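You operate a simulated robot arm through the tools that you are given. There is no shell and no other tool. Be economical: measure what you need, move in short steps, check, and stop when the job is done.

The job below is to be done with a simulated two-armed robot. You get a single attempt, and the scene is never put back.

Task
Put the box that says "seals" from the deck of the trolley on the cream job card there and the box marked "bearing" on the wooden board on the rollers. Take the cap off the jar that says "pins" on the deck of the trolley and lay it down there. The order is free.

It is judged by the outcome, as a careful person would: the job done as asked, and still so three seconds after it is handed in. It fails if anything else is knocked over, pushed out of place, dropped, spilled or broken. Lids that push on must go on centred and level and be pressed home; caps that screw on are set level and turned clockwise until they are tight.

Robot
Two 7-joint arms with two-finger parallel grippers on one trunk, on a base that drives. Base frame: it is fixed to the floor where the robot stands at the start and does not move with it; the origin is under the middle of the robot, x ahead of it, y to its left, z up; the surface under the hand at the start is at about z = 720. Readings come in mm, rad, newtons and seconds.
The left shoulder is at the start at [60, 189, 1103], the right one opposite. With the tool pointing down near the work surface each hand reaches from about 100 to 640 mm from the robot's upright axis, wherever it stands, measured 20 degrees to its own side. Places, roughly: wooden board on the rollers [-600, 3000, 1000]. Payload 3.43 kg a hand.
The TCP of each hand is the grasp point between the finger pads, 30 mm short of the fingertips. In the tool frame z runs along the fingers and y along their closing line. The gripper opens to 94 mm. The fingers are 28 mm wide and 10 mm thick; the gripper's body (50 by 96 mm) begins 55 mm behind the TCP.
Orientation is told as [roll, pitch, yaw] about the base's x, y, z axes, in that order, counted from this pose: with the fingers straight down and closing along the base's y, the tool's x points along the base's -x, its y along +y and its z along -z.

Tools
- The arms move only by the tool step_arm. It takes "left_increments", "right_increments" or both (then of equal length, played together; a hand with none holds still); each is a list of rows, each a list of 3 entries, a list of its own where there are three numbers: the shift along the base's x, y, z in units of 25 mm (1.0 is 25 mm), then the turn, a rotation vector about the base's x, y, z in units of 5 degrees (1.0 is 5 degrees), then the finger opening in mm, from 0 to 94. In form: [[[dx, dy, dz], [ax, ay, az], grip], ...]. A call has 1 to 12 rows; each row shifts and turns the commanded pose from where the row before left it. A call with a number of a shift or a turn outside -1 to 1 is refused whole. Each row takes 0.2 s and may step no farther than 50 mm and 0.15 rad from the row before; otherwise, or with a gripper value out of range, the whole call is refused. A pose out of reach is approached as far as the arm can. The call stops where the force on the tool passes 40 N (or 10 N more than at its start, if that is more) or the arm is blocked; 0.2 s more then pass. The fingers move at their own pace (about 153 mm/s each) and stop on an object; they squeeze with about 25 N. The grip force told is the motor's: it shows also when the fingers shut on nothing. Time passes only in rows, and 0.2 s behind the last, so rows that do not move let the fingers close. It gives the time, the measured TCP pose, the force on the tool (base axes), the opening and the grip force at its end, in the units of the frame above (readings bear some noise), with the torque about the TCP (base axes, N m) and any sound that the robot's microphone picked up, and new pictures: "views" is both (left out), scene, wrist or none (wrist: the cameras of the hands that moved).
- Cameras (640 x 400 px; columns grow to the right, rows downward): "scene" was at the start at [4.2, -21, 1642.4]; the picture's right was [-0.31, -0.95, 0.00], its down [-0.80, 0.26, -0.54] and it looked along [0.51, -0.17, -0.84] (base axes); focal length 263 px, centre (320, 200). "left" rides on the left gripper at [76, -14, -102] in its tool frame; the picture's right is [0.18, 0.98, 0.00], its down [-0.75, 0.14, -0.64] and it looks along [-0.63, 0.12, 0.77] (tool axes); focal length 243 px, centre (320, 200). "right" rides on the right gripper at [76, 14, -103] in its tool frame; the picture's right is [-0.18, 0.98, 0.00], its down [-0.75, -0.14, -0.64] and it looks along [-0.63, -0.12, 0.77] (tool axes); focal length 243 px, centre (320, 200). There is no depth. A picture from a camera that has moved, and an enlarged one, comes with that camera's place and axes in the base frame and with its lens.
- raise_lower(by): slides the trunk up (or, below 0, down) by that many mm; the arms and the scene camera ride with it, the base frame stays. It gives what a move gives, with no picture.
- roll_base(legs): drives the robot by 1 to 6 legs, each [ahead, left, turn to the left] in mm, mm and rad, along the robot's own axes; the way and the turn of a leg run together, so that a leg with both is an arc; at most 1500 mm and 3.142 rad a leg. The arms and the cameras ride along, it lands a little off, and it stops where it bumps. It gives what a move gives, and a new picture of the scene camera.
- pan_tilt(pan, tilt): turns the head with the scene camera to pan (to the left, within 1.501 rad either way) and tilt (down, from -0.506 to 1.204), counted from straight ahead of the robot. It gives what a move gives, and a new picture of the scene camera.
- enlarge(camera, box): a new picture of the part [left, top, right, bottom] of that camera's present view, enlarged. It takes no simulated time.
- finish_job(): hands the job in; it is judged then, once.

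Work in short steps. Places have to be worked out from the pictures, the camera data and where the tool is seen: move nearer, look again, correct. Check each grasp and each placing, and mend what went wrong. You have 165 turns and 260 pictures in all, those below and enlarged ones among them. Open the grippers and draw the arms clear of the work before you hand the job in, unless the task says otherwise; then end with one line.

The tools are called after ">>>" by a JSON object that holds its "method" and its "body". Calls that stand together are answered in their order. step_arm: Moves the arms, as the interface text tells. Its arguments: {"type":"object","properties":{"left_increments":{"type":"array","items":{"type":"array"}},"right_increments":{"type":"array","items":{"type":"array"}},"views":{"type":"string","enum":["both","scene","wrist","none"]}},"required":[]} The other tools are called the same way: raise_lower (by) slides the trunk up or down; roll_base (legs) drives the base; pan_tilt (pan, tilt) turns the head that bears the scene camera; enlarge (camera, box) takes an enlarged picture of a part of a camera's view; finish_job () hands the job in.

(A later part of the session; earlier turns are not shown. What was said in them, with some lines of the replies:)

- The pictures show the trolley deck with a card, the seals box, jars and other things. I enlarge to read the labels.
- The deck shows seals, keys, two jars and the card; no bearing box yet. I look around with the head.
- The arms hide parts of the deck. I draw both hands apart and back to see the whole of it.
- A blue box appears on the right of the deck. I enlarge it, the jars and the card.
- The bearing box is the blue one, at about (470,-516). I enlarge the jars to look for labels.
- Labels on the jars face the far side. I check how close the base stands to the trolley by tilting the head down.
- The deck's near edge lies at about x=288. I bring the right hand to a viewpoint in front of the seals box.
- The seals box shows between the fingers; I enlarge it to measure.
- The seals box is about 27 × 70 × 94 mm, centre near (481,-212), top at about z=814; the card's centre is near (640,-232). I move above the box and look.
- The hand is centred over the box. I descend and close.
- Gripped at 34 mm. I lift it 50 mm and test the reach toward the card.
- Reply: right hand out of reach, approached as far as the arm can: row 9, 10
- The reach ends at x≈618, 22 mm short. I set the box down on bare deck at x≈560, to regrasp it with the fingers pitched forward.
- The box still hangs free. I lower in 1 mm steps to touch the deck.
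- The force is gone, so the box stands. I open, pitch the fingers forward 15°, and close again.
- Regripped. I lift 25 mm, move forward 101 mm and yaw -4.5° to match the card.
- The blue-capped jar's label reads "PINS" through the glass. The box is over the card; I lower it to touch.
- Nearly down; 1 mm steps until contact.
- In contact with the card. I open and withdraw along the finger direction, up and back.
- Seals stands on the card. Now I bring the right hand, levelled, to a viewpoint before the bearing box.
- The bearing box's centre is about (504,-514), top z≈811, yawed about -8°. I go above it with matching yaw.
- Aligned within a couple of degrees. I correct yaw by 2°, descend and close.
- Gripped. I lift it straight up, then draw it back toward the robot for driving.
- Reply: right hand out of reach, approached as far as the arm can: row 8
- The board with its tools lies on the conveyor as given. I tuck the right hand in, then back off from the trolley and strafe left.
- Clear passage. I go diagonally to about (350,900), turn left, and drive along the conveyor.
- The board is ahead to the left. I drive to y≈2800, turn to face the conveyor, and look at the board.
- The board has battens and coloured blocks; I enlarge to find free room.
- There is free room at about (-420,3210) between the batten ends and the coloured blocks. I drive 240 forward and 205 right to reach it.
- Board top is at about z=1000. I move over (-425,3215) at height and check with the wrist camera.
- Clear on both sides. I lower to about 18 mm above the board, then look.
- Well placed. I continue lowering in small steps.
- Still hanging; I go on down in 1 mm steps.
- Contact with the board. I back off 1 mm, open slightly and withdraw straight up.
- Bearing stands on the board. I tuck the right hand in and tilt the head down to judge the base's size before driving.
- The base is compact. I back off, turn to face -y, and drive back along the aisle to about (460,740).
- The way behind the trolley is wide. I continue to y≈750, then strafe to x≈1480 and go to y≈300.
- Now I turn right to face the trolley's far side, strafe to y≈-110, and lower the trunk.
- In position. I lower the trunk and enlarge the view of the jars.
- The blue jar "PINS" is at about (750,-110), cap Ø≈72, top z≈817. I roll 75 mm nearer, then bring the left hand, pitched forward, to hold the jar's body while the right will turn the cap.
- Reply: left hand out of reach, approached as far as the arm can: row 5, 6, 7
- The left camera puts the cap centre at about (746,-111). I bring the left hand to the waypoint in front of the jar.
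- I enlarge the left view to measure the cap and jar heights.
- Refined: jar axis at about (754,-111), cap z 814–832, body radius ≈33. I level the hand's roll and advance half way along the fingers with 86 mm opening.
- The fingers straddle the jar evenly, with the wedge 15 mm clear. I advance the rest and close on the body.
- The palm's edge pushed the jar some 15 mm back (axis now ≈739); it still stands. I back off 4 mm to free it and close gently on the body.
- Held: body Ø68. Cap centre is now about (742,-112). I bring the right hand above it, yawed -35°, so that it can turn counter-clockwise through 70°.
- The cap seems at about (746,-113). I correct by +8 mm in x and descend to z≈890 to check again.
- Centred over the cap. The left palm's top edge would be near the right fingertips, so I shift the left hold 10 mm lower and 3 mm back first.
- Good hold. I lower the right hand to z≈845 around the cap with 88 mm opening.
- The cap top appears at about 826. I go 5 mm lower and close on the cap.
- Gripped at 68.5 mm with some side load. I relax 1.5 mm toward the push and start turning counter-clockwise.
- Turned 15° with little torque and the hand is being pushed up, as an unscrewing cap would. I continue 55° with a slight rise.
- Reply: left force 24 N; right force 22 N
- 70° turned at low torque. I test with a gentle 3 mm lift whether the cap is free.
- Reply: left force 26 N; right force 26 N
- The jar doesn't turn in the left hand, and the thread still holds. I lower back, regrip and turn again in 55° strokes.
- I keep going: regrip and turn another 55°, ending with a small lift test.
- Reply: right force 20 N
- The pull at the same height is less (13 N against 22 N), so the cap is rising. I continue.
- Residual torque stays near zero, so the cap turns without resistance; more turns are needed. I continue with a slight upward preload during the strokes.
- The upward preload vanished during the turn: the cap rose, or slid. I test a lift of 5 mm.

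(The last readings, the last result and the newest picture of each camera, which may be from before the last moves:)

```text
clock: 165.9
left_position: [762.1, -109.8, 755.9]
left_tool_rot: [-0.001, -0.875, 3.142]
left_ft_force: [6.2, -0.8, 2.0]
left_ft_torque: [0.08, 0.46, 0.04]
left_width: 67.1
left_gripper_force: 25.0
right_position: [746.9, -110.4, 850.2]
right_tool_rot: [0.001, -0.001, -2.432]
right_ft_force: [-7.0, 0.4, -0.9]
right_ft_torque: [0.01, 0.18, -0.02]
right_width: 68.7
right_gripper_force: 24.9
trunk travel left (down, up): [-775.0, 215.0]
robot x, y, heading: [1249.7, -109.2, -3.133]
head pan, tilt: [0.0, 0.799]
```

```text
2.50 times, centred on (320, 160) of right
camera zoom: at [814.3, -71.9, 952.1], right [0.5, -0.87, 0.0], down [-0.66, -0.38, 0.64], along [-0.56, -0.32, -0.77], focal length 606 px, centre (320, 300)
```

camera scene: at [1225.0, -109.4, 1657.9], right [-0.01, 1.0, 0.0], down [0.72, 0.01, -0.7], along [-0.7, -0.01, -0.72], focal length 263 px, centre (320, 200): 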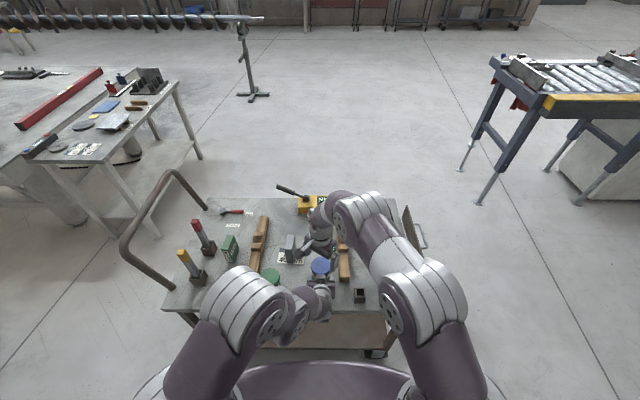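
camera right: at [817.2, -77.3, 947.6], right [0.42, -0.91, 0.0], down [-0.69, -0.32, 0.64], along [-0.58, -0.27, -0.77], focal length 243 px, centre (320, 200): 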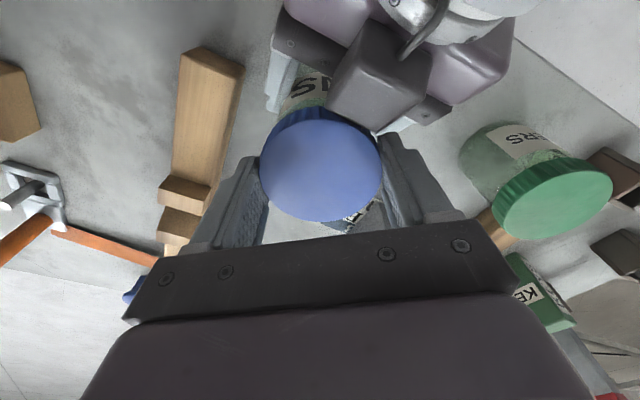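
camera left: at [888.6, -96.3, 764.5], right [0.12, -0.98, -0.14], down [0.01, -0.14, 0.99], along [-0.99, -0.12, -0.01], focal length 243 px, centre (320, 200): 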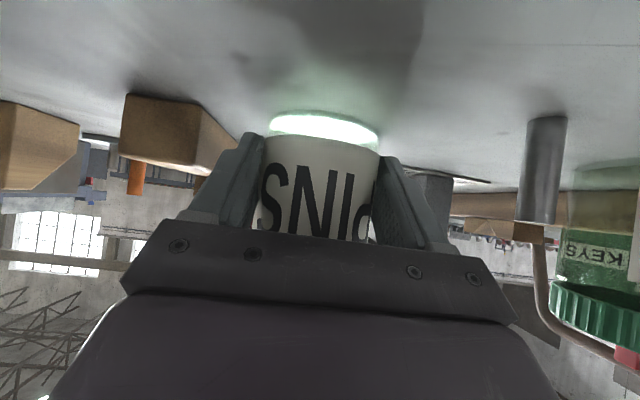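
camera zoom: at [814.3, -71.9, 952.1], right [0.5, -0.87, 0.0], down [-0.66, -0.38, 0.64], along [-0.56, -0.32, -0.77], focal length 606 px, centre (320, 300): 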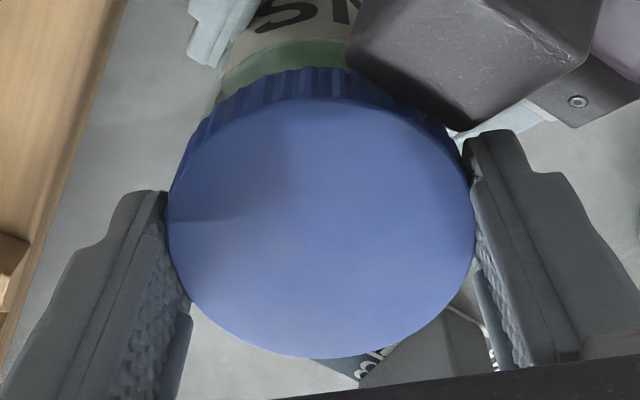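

The cap lifts freely with no force: it's off the thread. I lift it straight up.

>>> {"method": "step_arm", "body": {"right_increments": [[[0, 0, 0.4], [0, 0, 0], 60], [[0, 0, 0.6], [0, 0, 0], 60], [[0, 0, 1], [0, 0, 0], 60], [[0, 0, 1], [0, 0, 0], 60], [[0, 0, 0], [0, 0, 0], 60]]}}

>>> {"method": "enlarge", "body": {"camera": "scene", "box": [290, 210, 410, 300]}}

```text
clock: 167.1
left_position: [762.0, -111.6, 755.6]
left_tool_rot: [-0.001, -0.877, 3.141]
left_ft_force: [0.0, -0.7, -0.6]
left_ft_torque: [0.0, -0.04, -0.02]
left_width: 67.0
left_gripper_force: 25.2
right_position: [747.0, -110.6, 924.5]
right_tool_rot: [0.0, -0.001, -2.436]
right_ft_force: [-0.9, -0.4, 0.0]
right_ft_torque: [0.01, -0.02, -0.01]
right_width: 68.3
right_gripper_force: 24.8
trunk travel left (down, up): [-775.0, 215.0]
robot x, y, heading: [1247.3, -106.9, -3.132]
head pan, tilt: [0.0, 0.799]
camera scene: at [1224.4, -109.3, 1657.9], right [-0.01, 1.0, 0.0], down [0.72, 0.01, -0.7], along [-0.7, -0.01, -0.72], focal length 263 px, centre (320, 200)
camera right: at [814.5, -71.9, 1026.7], right [0.5, -0.87, 0.0], down [-0.67, -0.38, 0.64], along [-0.56, -0.32, -0.77], focal length 243 px, centre (320, 200)
```

scene: 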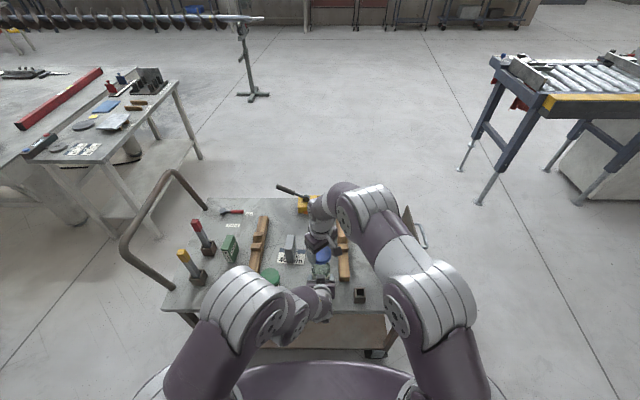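
right: 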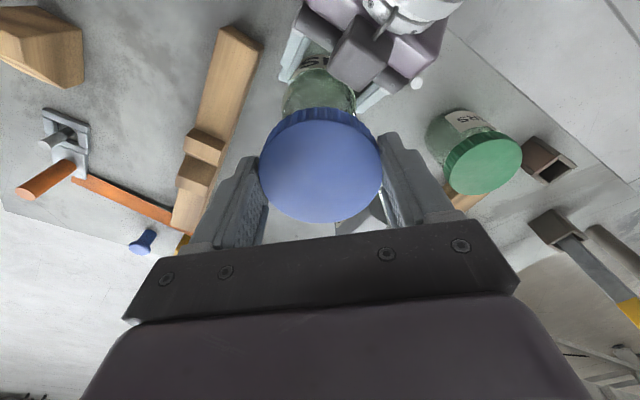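

```text
4.44 times, centred on (350, 255) of scene
camera zoom: at [1224.4, -109.3, 1657.9], right [-0.01, 1.0, 0.0], down [0.72, 0.01, -0.7], along [-0.7, -0.01, -0.72], focal length 1168 px, centre (187, -44)
```

zoom: 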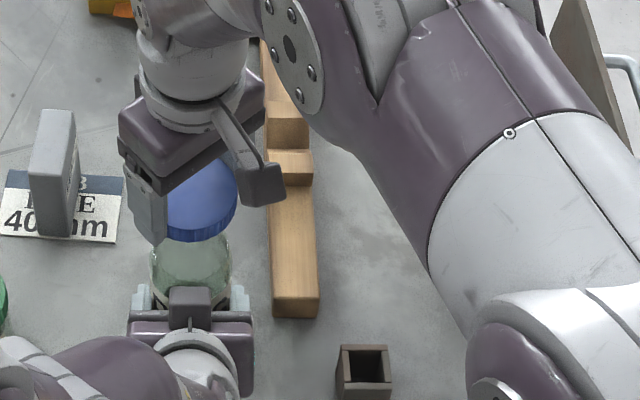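

The cap is off. I carry it over the wedge toward the free deck area at about (690,62).

>>> {"method": "step_arm", "body": {"right_increments": [[[-0.25, 0.8, 0], [0, 0, 0], 60], [[-0.25, 0.8, 0], [0, 0, 0], 60], [[-0.25, 0.8, 0], [0, 0, 0], 60], [[-0.25, 0.8, 0], [0, 0, 0], 60], [[-0.25, 0.8, 0], [0, 0, 0], 60], [[-0.25, 0.8, 0], [0, 0, 0], 60], [[-0.25, 0.8, 0], [0, 0, 0], 60], [[-0.25, 0.8, 0], [0, 0, 0], 60], [[-0.25, 0.5, 0], [0, 0, 0], 60], [[0, 0, 0], [0, 0, 0], 60]]}}

>>> {"method": "enlarge", "body": {"camera": "scene", "box": [290, 210, 410, 300]}}

```text
clock: 169.3
left_position: [761.8, -110.6, 756.7]
left_tool_rot: [-0.002, -0.875, 3.141]
left_ft_force: [-0.2, 0.3, -0.9]
left_ft_torque: [-0.01, -0.03, -0.03]
left_width: 67.2
left_gripper_force: 25.1
right_position: [690.9, 62.8, 924.3]
right_tool_rot: [0.001, 0.001, -2.433]
right_ft_force: [-0.4, 0.1, 0.0]
right_ft_torque: [0.01, 0.01, -0.02]
right_width: 68.5
right_gripper_force: 24.5
trunk travel left (down, up): [-775.0, 215.0]
robot x, y, heading: [1242.5, -111.5, -3.13]
head pan, tilt: [0.0, 0.799]
camera scene: at [1224.7, -109.4, 1657.9], right [-0.01, 1.0, 0.0], down [0.72, 0.01, -0.7], along [-0.7, -0.01, -0.72], focal length 263 px, centre (320, 200)
camera right: at [758.1, 100.8, 1026.8], right [0.5, -0.87, 0.0], down [-0.67, -0.38, 0.64], along [-0.56, -0.32, -0.77], focal length 243 px, centre (320, 200)
```

scene: 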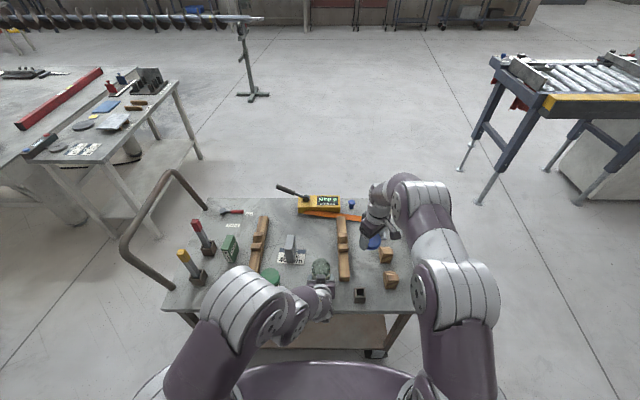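
right: 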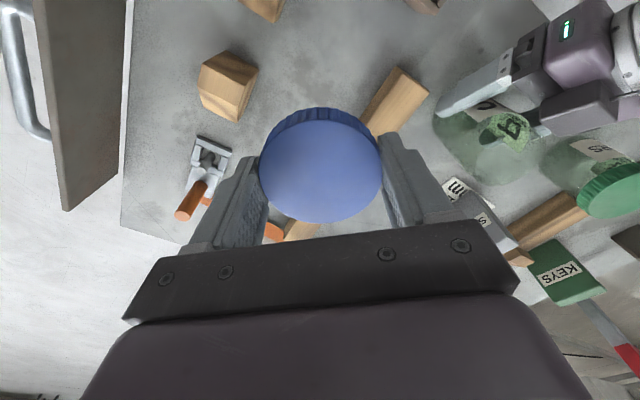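

```text
4.44 times, centred on (350, 255) of scene
camera zoom: at [1224.7, -109.4, 1657.9], right [-0.01, 1.0, 0.0], down [0.72, 0.01, -0.7], along [-0.7, -0.01, -0.72], focal length 1168 px, centre (187, -44)
```

zoom: 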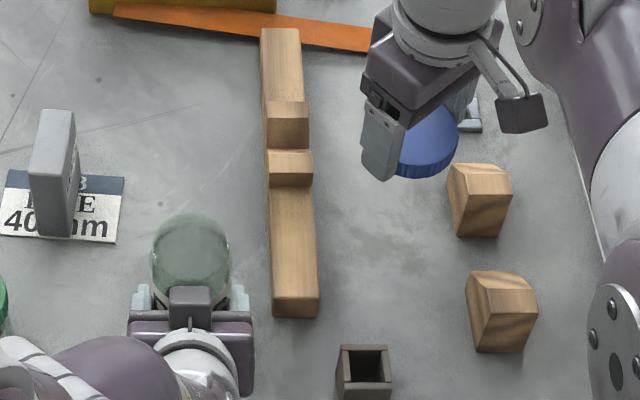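

The landing spot is clear between wedge and blocks. I lower the cap to just above the deck.

>>> {"method": "step_arm", "body": {"right_increments": [[[0, 0, -1], [0, 0, 0], 60], [[0, 0, -1], [0, 0, 0], 60], [[0, 0, -1], [0, 0, 0], 60], [[0, 0, -1], [0, 0, 0], 60], [[0, 0, -1], [0, 0, 0], 60], [[0, 0, -0.8], [0, 0, 0], 60], [[0, 0, -0.4], [0, 0, 0], 60], [[0, 0, 0], [0, 0, 0], 60]]}}

>>> {"method": "enlarge", "body": {"camera": "scene", "box": [290, 210, 410, 300]}}

```text
clock: 171.1
left_position: [762.4, -111.0, 756.9]
left_tool_rot: [-0.003, -0.878, 3.141]
left_ft_force: [-0.2, -1.5, 1.5]
left_ft_torque: [-0.07, 0.06, 0.0]
left_width: 67.2
left_gripper_force: 25.2
right_position: [690.6, 61.8, 768.9]
right_tool_rot: [0.001, -0.001, -2.436]
right_ft_force: [-0.8, 0.2, -0.3]
right_ft_torque: [0.0, 0.02, 0.04]
right_width: 68.4
right_gripper_force: 25.5
trunk travel left (down, up): [-775.0, 215.0]
robot x, y, heading: [1246.5, -110.4, -3.127]
head pan, tilt: [0.0, 0.799]
camera scene: at [1224.9, -109.3, 1657.9], right [-0.01, 1.0, 0.0], down [0.72, 0.01, -0.7], along [-0.7, -0.01, -0.72], focal length 263 px, centre (320, 200)
camera right: at [758.6, 101.1, 871.5], right [0.5, -0.87, 0.0], down [-0.66, -0.38, 0.64], along [-0.56, -0.32, -0.77], focal length 243 px, centre (320, 200)
```

scene: 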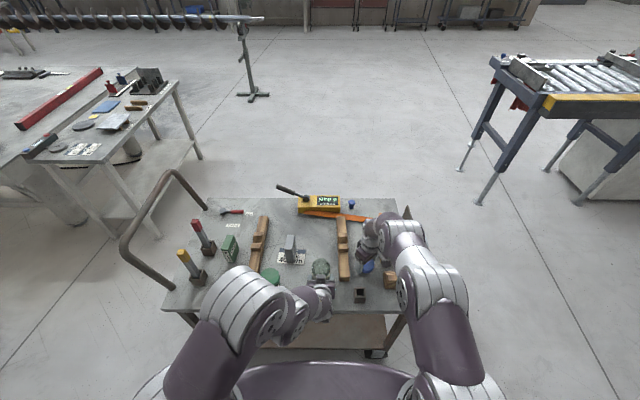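
right: 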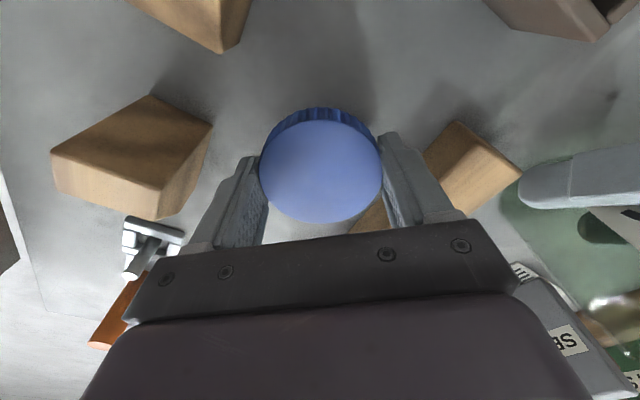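

```text
4.44 times, centred on (350, 255) of scene
camera zoom: at [1224.9, -109.3, 1657.9], right [-0.01, 1.0, 0.0], down [0.72, 0.01, -0.7], along [-0.7, -0.01, -0.72], focal length 1168 px, centre (187, -44)
```

zoom: 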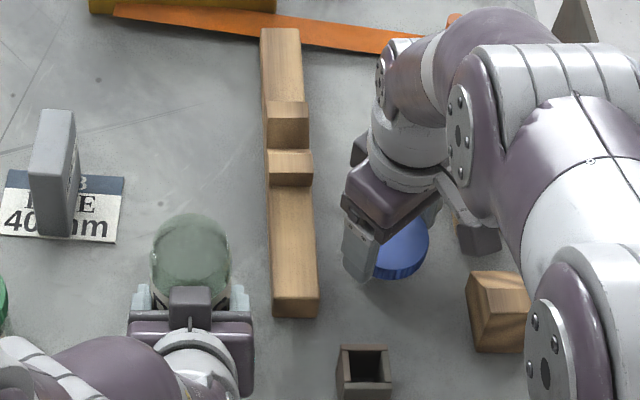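

About 15 mm to go; I lower in small steps.

>>> {"method": "step_arm", "body": {"right_increments": [[[0, 0, -0.24], [0, 0, 0], 60], [[0, 0, -0.1], [0, 0, 0], 60], [[0, 0, -0.06], [0, 0, 0], 60], [[0, 0, 0], [0, 0, 0], 60]], "views": "none"}}

```text
clock: 172.1
left_position: [762.3, -110.2, 756.6]
left_tool_rot: [-0.003, -0.875, 3.141]
left_ft_force: [0.5, -0.3, 1.6]
left_ft_torque: [-0.1, 0.04, 0.01]
left_width: 67.2
left_gripper_force: 25.5
right_position: [691.5, 61.5, 760.0]
right_tool_rot: [-0.001, -0.001, -2.434]
right_ft_force: [0.4, -0.7, -0.6]
right_ft_torque: [-0.01, -0.02, 0.01]
right_width: 68.6
right_gripper_force: 25.7
trunk travel left (down, up): [-775.0, 215.0]
robot x, y, heading: [1247.3, -112.2, -3.13]
head pan, tilt: [0.0, 0.799]
```

>>> {"method": "step_arm", "body": {"right_increments": [[[0, 0, -0.08], [0, 0, 0], 60], [[0, 0, -0.06], [0, 0, 0], 60], [[0, 0, -0.06], [0, 0, 0], 60], [[0, 0, 0], [0, 0, 0], 60]], "views": "none"}}

```text
clock: 173.1
left_position: [762.0, -112.5, 756.6]
left_tool_rot: [-0.001, -0.876, 3.142]
left_ft_force: [0.7, -0.5, 1.7]
left_ft_torque: [-0.1, 0.05, 0.02]
left_width: 67.1
left_gripper_force: 24.8
right_position: [691.8, 62.2, 755.0]
right_tool_rot: [0.0, -0.001, -2.435]
right_ft_force: [0.7, -0.4, 0.3]
right_ft_torque: [-0.01, -0.02, -0.01]
right_width: 68.5
right_gripper_force: 25.7
trunk travel left (down, up): [-775.0, 215.0]
robot x, y, heading: [1248.0, -113.2, -3.129]
head pan, tilt: [0.0, 0.799]
```

Not yet in contact; I go on in 1 mm steps.

>>> {"method": "step_arm", "body": {"right_increments": [[[0, 0, -0.04], [0, 0, 0], 60], [[0, 0, -0.04], [0, 0, 0], 60], [[0, 0, -0.04], [0, 0, 0], 60], [[0, 0, 0], [0, 0, 0], 60]], "views": "wrist"}}

```text
clock: 174.1
left_position: [760.9, -110.1, 756.2]
left_tool_rot: [0.0, -0.875, 3.142]
left_ft_force: [0.9, -0.6, 1.6]
left_ft_torque: [-0.09, 0.0, 0.01]
left_width: 67.2
left_gripper_force: 25.2
right_position: [691.4, 62.3, 752.1]
right_tool_rot: [0.0, 0.001, -2.434]
right_ft_force: [-0.1, -0.3, 0.5]
right_ft_torque: [-0.01, 0.02, -0.02]
right_width: 68.6
right_gripper_force: 24.6
trunk travel left (down, up): [-775.0, 215.0]
robot x, y, heading: [1249.6, -105.9, -3.132]
head pan, tilt: [0.0, 0.799]
camera right: at [758.7, 100.7, 854.1], right [0.5, -0.87, 0.0], down [-0.66, -0.38, 0.64], along [-0.56, -0.32, -0.77], focal length 243 px, centre (320, 200)
```

right: 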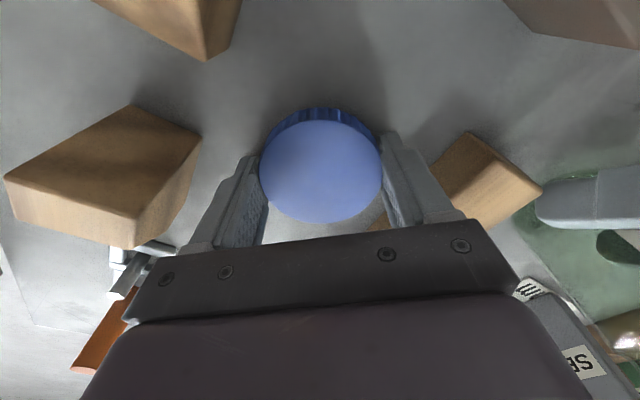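

Fingertips are about 2 mm above the deck. Two more 0.75 mm steps, then I open.

>>> {"method": "step_arm", "body": {"right_increments": [[[0, 0, -0.03], [0, 0, 0], 60], [[0, 0, -0.03], [0, 0, 0], 60], [[0, 0, 0], [0, 0, 0], 60]], "views": "none"}}

```text
clock: 174.9
left_position: [760.8, -110.5, 755.8]
left_tool_rot: [-0.003, -0.876, 3.141]
left_ft_force: [0.4, -1.0, 1.0]
left_ft_torque: [-0.07, 0.02, 0.03]
left_width: 66.9
left_gripper_force: 24.8
right_position: [691.3, 61.5, 751.2]
right_tool_rot: [0.0, 0.0, -2.435]
right_ft_force: [-0.3, 0.9, 0.2]
right_ft_torque: [0.05, -0.03, 0.03]
right_width: 68.3
right_gripper_force: 25.0
trunk travel left (down, up): [-775.0, 215.0]
robot x, y, heading: [1248.0, -108.8, -3.132]
head pan, tilt: [0.0, 0.799]
```

The cap is at most a few millimetres up, tips about 1 mm off the deck. I open gently and look.

>>> {"method": "step_arm", "body": {"right_increments": [[[0, 0, -0.02], [0, 0, 0], 60], [[0, 0, 0], [0, 0, 0], 71], [[0, 0, 0], [0, 0, 0], 78], [[0, 0, 0], [0, 0, 0], 84], [[0, 0, 0], [0, 0, 0], 84]], "views": "wrist"}}

```text
clock: 176.1
left_position: [762.8, -111.3, 756.9]
left_tool_rot: [0.0, -0.876, 3.143]
left_ft_force: [0.6, -0.7, 1.6]
left_ft_torque: [-0.09, 0.0, 0.03]
left_width: 67.0
left_gripper_force: 24.8
right_position: [690.7, 61.4, 750.0]
right_tool_rot: [0.001, 0.0, -2.434]
right_ft_force: [0.3, -1.1, 1.1]
right_ft_torque: [0.07, 0.02, 0.03]
right_width: 84.0
right_gripper_force: 0.0
trunk travel left (down, up): [-775.0, 215.0]
robot x, y, heading: [1250.0, -108.5, -3.129]
head pan, tilt: [0.0, 0.799]
camera right: at [759.1, 100.7, 852.3], right [0.5, -0.87, 0.0], down [-0.66, -0.38, 0.64], along [-0.56, -0.32, -0.77], focal length 243 px, centre (320, 200)
```

right: 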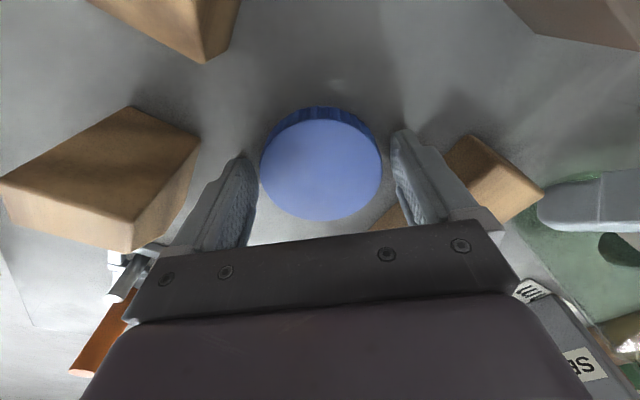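

The cap lies on the deck. I raise the right hand straight up and draw it back.

>>> {"method": "step_arm", "body": {"right_increments": [[[0, 0, 0.6], [0, 0, 0], 84], [[0, 0, 1], [0, 0, 0], 84], [[0, 0, 1], [0, 0, 0], 84], [[0, 0, 1], [0, 0, 0], 84], [[0, 0, 1], [0, 0, 0], 84], [[0, 0, 1], [0, 0, 0], 84], [[0, 0, 1], [0, 0, 0], 84], [[0, 0, 1], [0, 0, 0], 84], [[0.8, 0.2, 1], [0, 0, -1], 84], [[0.8, 0.2, 1], [0, 0, -1], 84], [[0.8, 0.2, 1], [0, 0, -1], 84], [[0.8, 0.2, 1], [0, 0, -1], 84]], "views": "none"}}

>>> {"method": "enlarge", "body": {"camera": "scene", "box": [220, 190, 420, 320]}}

```text
clock: 178.7
left_position: [763.5, -111.1, 757.6]
left_tool_rot: [-0.001, -0.876, 3.143]
left_ft_force: [1.5, 0.3, 2.9]
left_ft_torque: [-0.17, -0.07, 0.04]
left_width: 67.2
left_gripper_force: 25.4
right_position: [773.5, 81.8, 1040.4]
right_tool_rot: [0.0, 0.0, -2.783]
right_ft_force: [-0.5, 0.0, 0.3]
right_ft_torque: [0.04, 0.0, 0.0]
right_width: 84.1
right_gripper_force: 0.1
trunk travel left (down, up): [-775.0, 215.0]
robot x, y, heading: [1246.5, -110.2, -3.134]
head pan, tilt: [0.0, 0.799]
```

```text
3.08 times, centred on (320, 255) of scene
camera zoom: at [1226.3, -109.3, 1657.9], right [-0.01, 1.0, 0.0], down [0.72, 0.01, -0.7], along [-0.7, -0.01, -0.72], focal length 809 px, centre (320, 31)
```

zoom: 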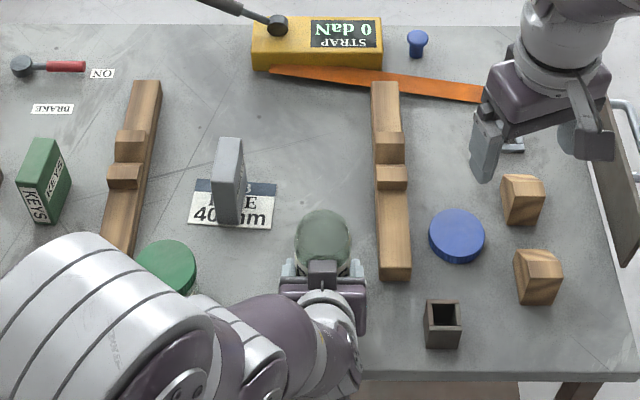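

All in place; the cap lies flat. The jar had been pushed about 14 mm back earlier, so I slide it gently back by that, still held, before letting go.

>>> {"method": "step_arm", "body": {"left_increments": [[[0.14, 0, 0], [0, 0, 0], 60], [[0.14, 0, 0], [0, 0, 0], 60], [[0.14, 0, 0], [0, 0, 0], 60], [[0.12, 0, 0], [0, 0, 0], 60], [[0, 0, 0], [0, 0, 0], 60]], "views": "wrist"}}

>>> {"method": "enlarge", "body": {"camera": "scene", "box": [260, 220, 420, 340]}}

```text
clock: 179.9
left_position: [765.4, -106.3, 764.6]
left_tool_rot: [-0.023, -0.896, -3.122]
left_ft_force: [0.0, -1.6, 1.0]
left_ft_torque: [-0.07, 0.0, 0.0]
left_width: 67.2
left_gripper_force: 24.7
right_position: [770.9, 81.7, 1039.7]
right_tool_rot: [0.001, 0.001, -2.782]
right_ft_force: [-0.7, 0.1, 0.2]
right_ft_torque: [-0.01, -0.01, 0.0]
right_width: 83.9
right_gripper_force: 0.0
trunk travel left (down, up): [-775.0, 215.0]
robot x, y, heading: [1248.4, -110.4, -3.129]
head pan, tilt: [0.0, 0.799]
camera left: at [892.0, -91.1, 771.4], right [0.12, -0.98, -0.16], down [0.03, -0.16, 0.99], along [-0.99, -0.12, 0.01], focal length 243 px, centre (320, 200)
```

left: 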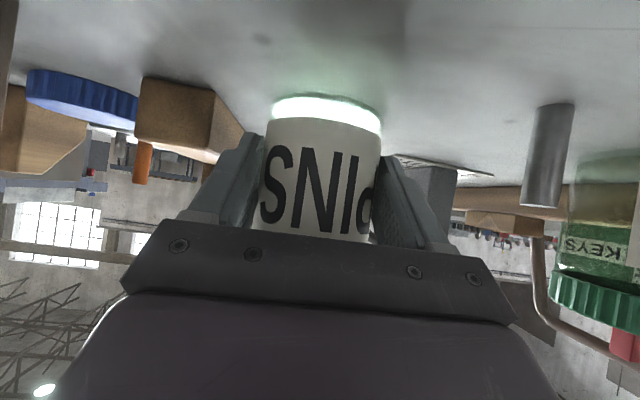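

```text
3.33 times, centred on (340, 280) of scene
camera zoom: at [1224.6, -109.3, 1657.9], right [-0.01, 1.0, 0.0], down [0.72, 0.01, -0.7], along [-0.7, -0.01, -0.72], focal length 876 px, centre (253, -67)
```

zoom: 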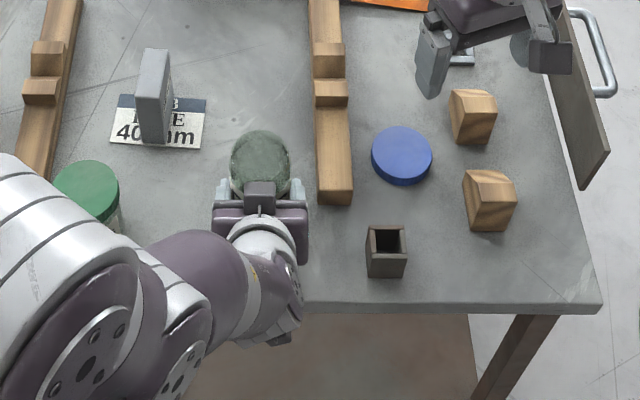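

The arm slid oddly (hand rose 8 mm in the grip, the jar stays on the deck). I open here, and withdraw by driving the base straight back instead.

>>> {"method": "step_arm", "body": {"left_increments": [[[0, 0, 0], [0, 0, 0], 74], [[0, 0, 0], [0, 0, 0], 82], [[0, 0, 0], [0, 0, 0], 88], [[0, 0, 0], [0, 0, 0], 88]], "views": "wrist"}}

```text
clock: 180.9
left_position: [765.2, -104.8, 766.4]
left_tool_rot: [-0.023, -0.897, -3.124]
left_ft_force: [0.0, -0.5, 0.3]
left_ft_torque: [0.02, 0.0, 0.0]
left_width: 87.9
left_gripper_force: 0.0
right_position: [770.1, 81.2, 1040.3]
right_tool_rot: [-0.003, 0.001, -2.784]
right_ft_force: [-0.2, -0.4, -1.0]
right_ft_torque: [-0.02, -0.01, 0.01]
right_width: 84.1
right_gripper_force: 0.0
trunk travel left (down, up): [-775.0, 215.0]
robot x, y, heading: [1248.1, -111.8, -3.132]
head pan, tilt: [0.0, 0.799]
camera left: at [892.7, -90.4, 772.3], right [0.11, -0.98, -0.16], down [0.03, -0.16, 0.99], along [-0.99, -0.12, 0.01], focal length 243 px, centre (320, 200)
```

left: 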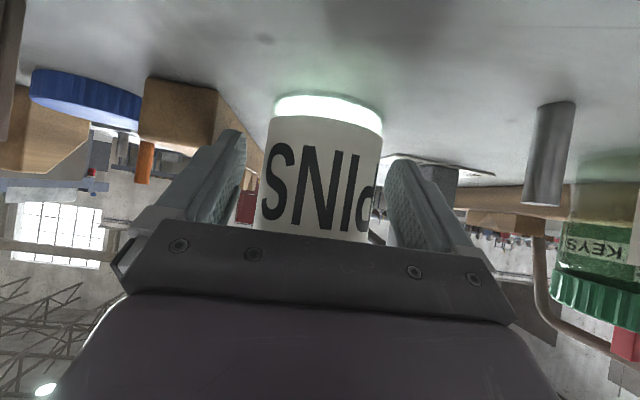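

Released; the jar stands free between the fingers. I drive straight back 130 mm.

>>> {"method": "roll_base", "body": {"legs": [[-130, 0, 0]]}}

>>> {"method": "enlarge", "body": {"camera": "scene", "box": [220, 190, 420, 320]}}

```text
clock: 182.2
left_position: [897.1, -102.3, 765.7]
left_tool_rot: [-0.021, -0.895, -3.13]
left_ft_force: [0.0, -0.5, 0.2]
left_ft_torque: [0.01, 0.0, -0.02]
left_width: 88.1
left_gripper_force: 0.1
right_position: [900.7, 83.6, 1039.1]
right_tool_rot: [-0.002, -0.001, -2.782]
right_ft_force: [0.2, -1.0, 0.2]
right_ft_torque: [0.03, -0.01, 0.0]
right_width: 83.9
right_gripper_force: 0.1
trunk travel left (down, up): [-775.0, 215.0]
robot x, y, heading: [1375.4, -110.1, -3.129]
head pan, tilt: [0.0, 0.799]
camera scene: at [1354.4, -107.9, 1657.9], right [-0.01, 1.0, 0.0], down [0.72, 0.01, -0.7], along [-0.7, -0.01, -0.72], focal length 263 px, centre (320, 200)
```

scene: 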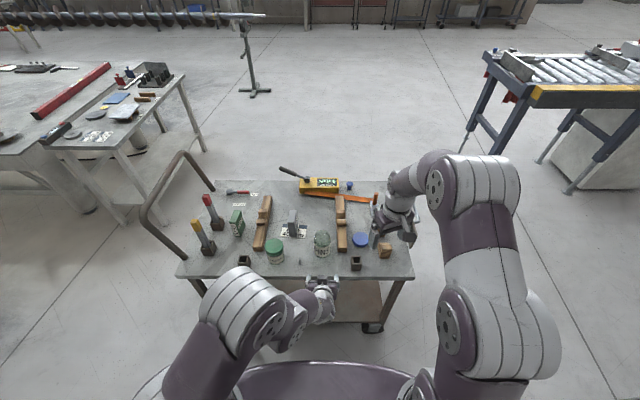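

```text
3.08 times, centred on (320, 255) of scene
camera zoom: at [1354.4, -107.9, 1657.9], right [-0.01, 1.0, 0.0], down [0.72, 0.01, -0.7], along [-0.7, -0.01, -0.72], focal length 809 px, centre (320, 31)
```

zoom: 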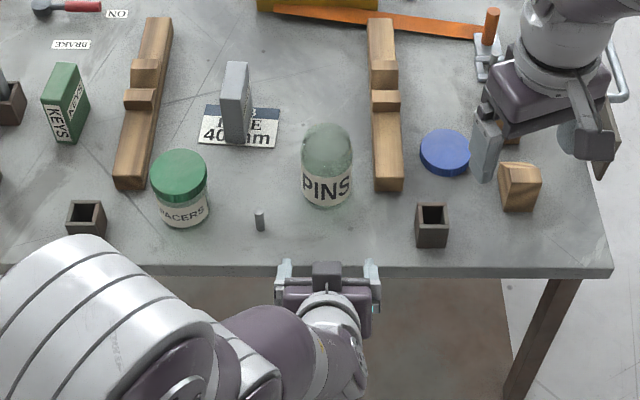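

The jar stands upright and open, the cap lies on the deck, everything else is in place. I drive back further to be clear and take a last look.

>>> {"method": "roll_base", "body": {"legs": [[-250, 0, 0]]}}

>>> {"method": "enlarge", "body": {"camera": "scene", "box": [200, 150, 420, 290]}}

```text
clock: 184.0
left_position: [1145.0, -99.1, 768.0]
left_tool_rot: [-0.027, -0.899, -3.124]
left_ft_force: [0.6, -0.6, 0.0]
left_ft_torque: [0.0, 0.03, 0.03]
left_width: 87.9
left_gripper_force: 0.1
right_position: [1149.8, 86.7, 1038.3]
right_tool_rot: [-0.001, -0.001, -2.783]
right_ft_force: [-0.9, 0.3, -0.8]
right_ft_torque: [0.01, 0.01, -0.01]
right_width: 84.3
right_gripper_force: 0.0
trunk travel left (down, up): [-775.0, 215.0]
robot x, y, heading: [1629.2, -105.3, -3.134]
head pan, tilt: [0.0, 0.799]
camera scene: at [1605.2, -105.6, 1657.9], right [-0.01, 1.0, 0.0], down [0.72, 0.01, -0.7], along [-0.7, -0.01, -0.72], focal length 263 px, centre (320, 200)
```

scene: 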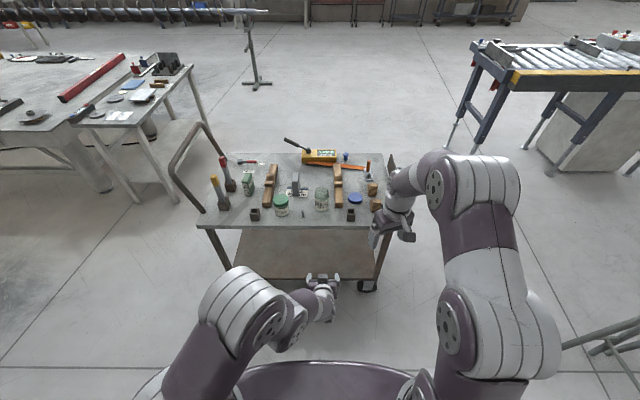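

```text
2.86 times, centred on (310, 220) of scene
camera zoom: at [1605.2, -105.6, 1657.9], right [-0.01, 1.0, 0.0], down [0.72, 0.01, -0.7], along [-0.7, -0.01, -0.72], focal length 751 px, centre (349, 143)
```

zoom: 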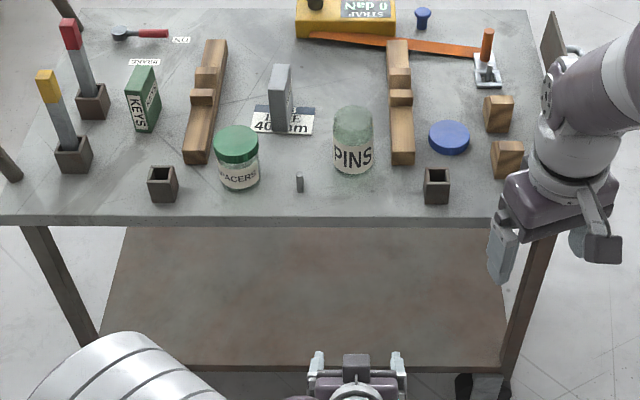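

Everything is as asked, with the grippers open and the arms clear, so I hand the job in.

>>> {"method": "finish_job", "body": {}}

```text
The job is handed in.
```

The job is done and handed in: the "seals" box is on the cream job card, the "bearing" box is on the wooden board, and the cap of the "pins" jar is off and lying on the deck. While gripping it I pushed the "pins" jar about 15 mm back and only partly slid it back; it stands upright.
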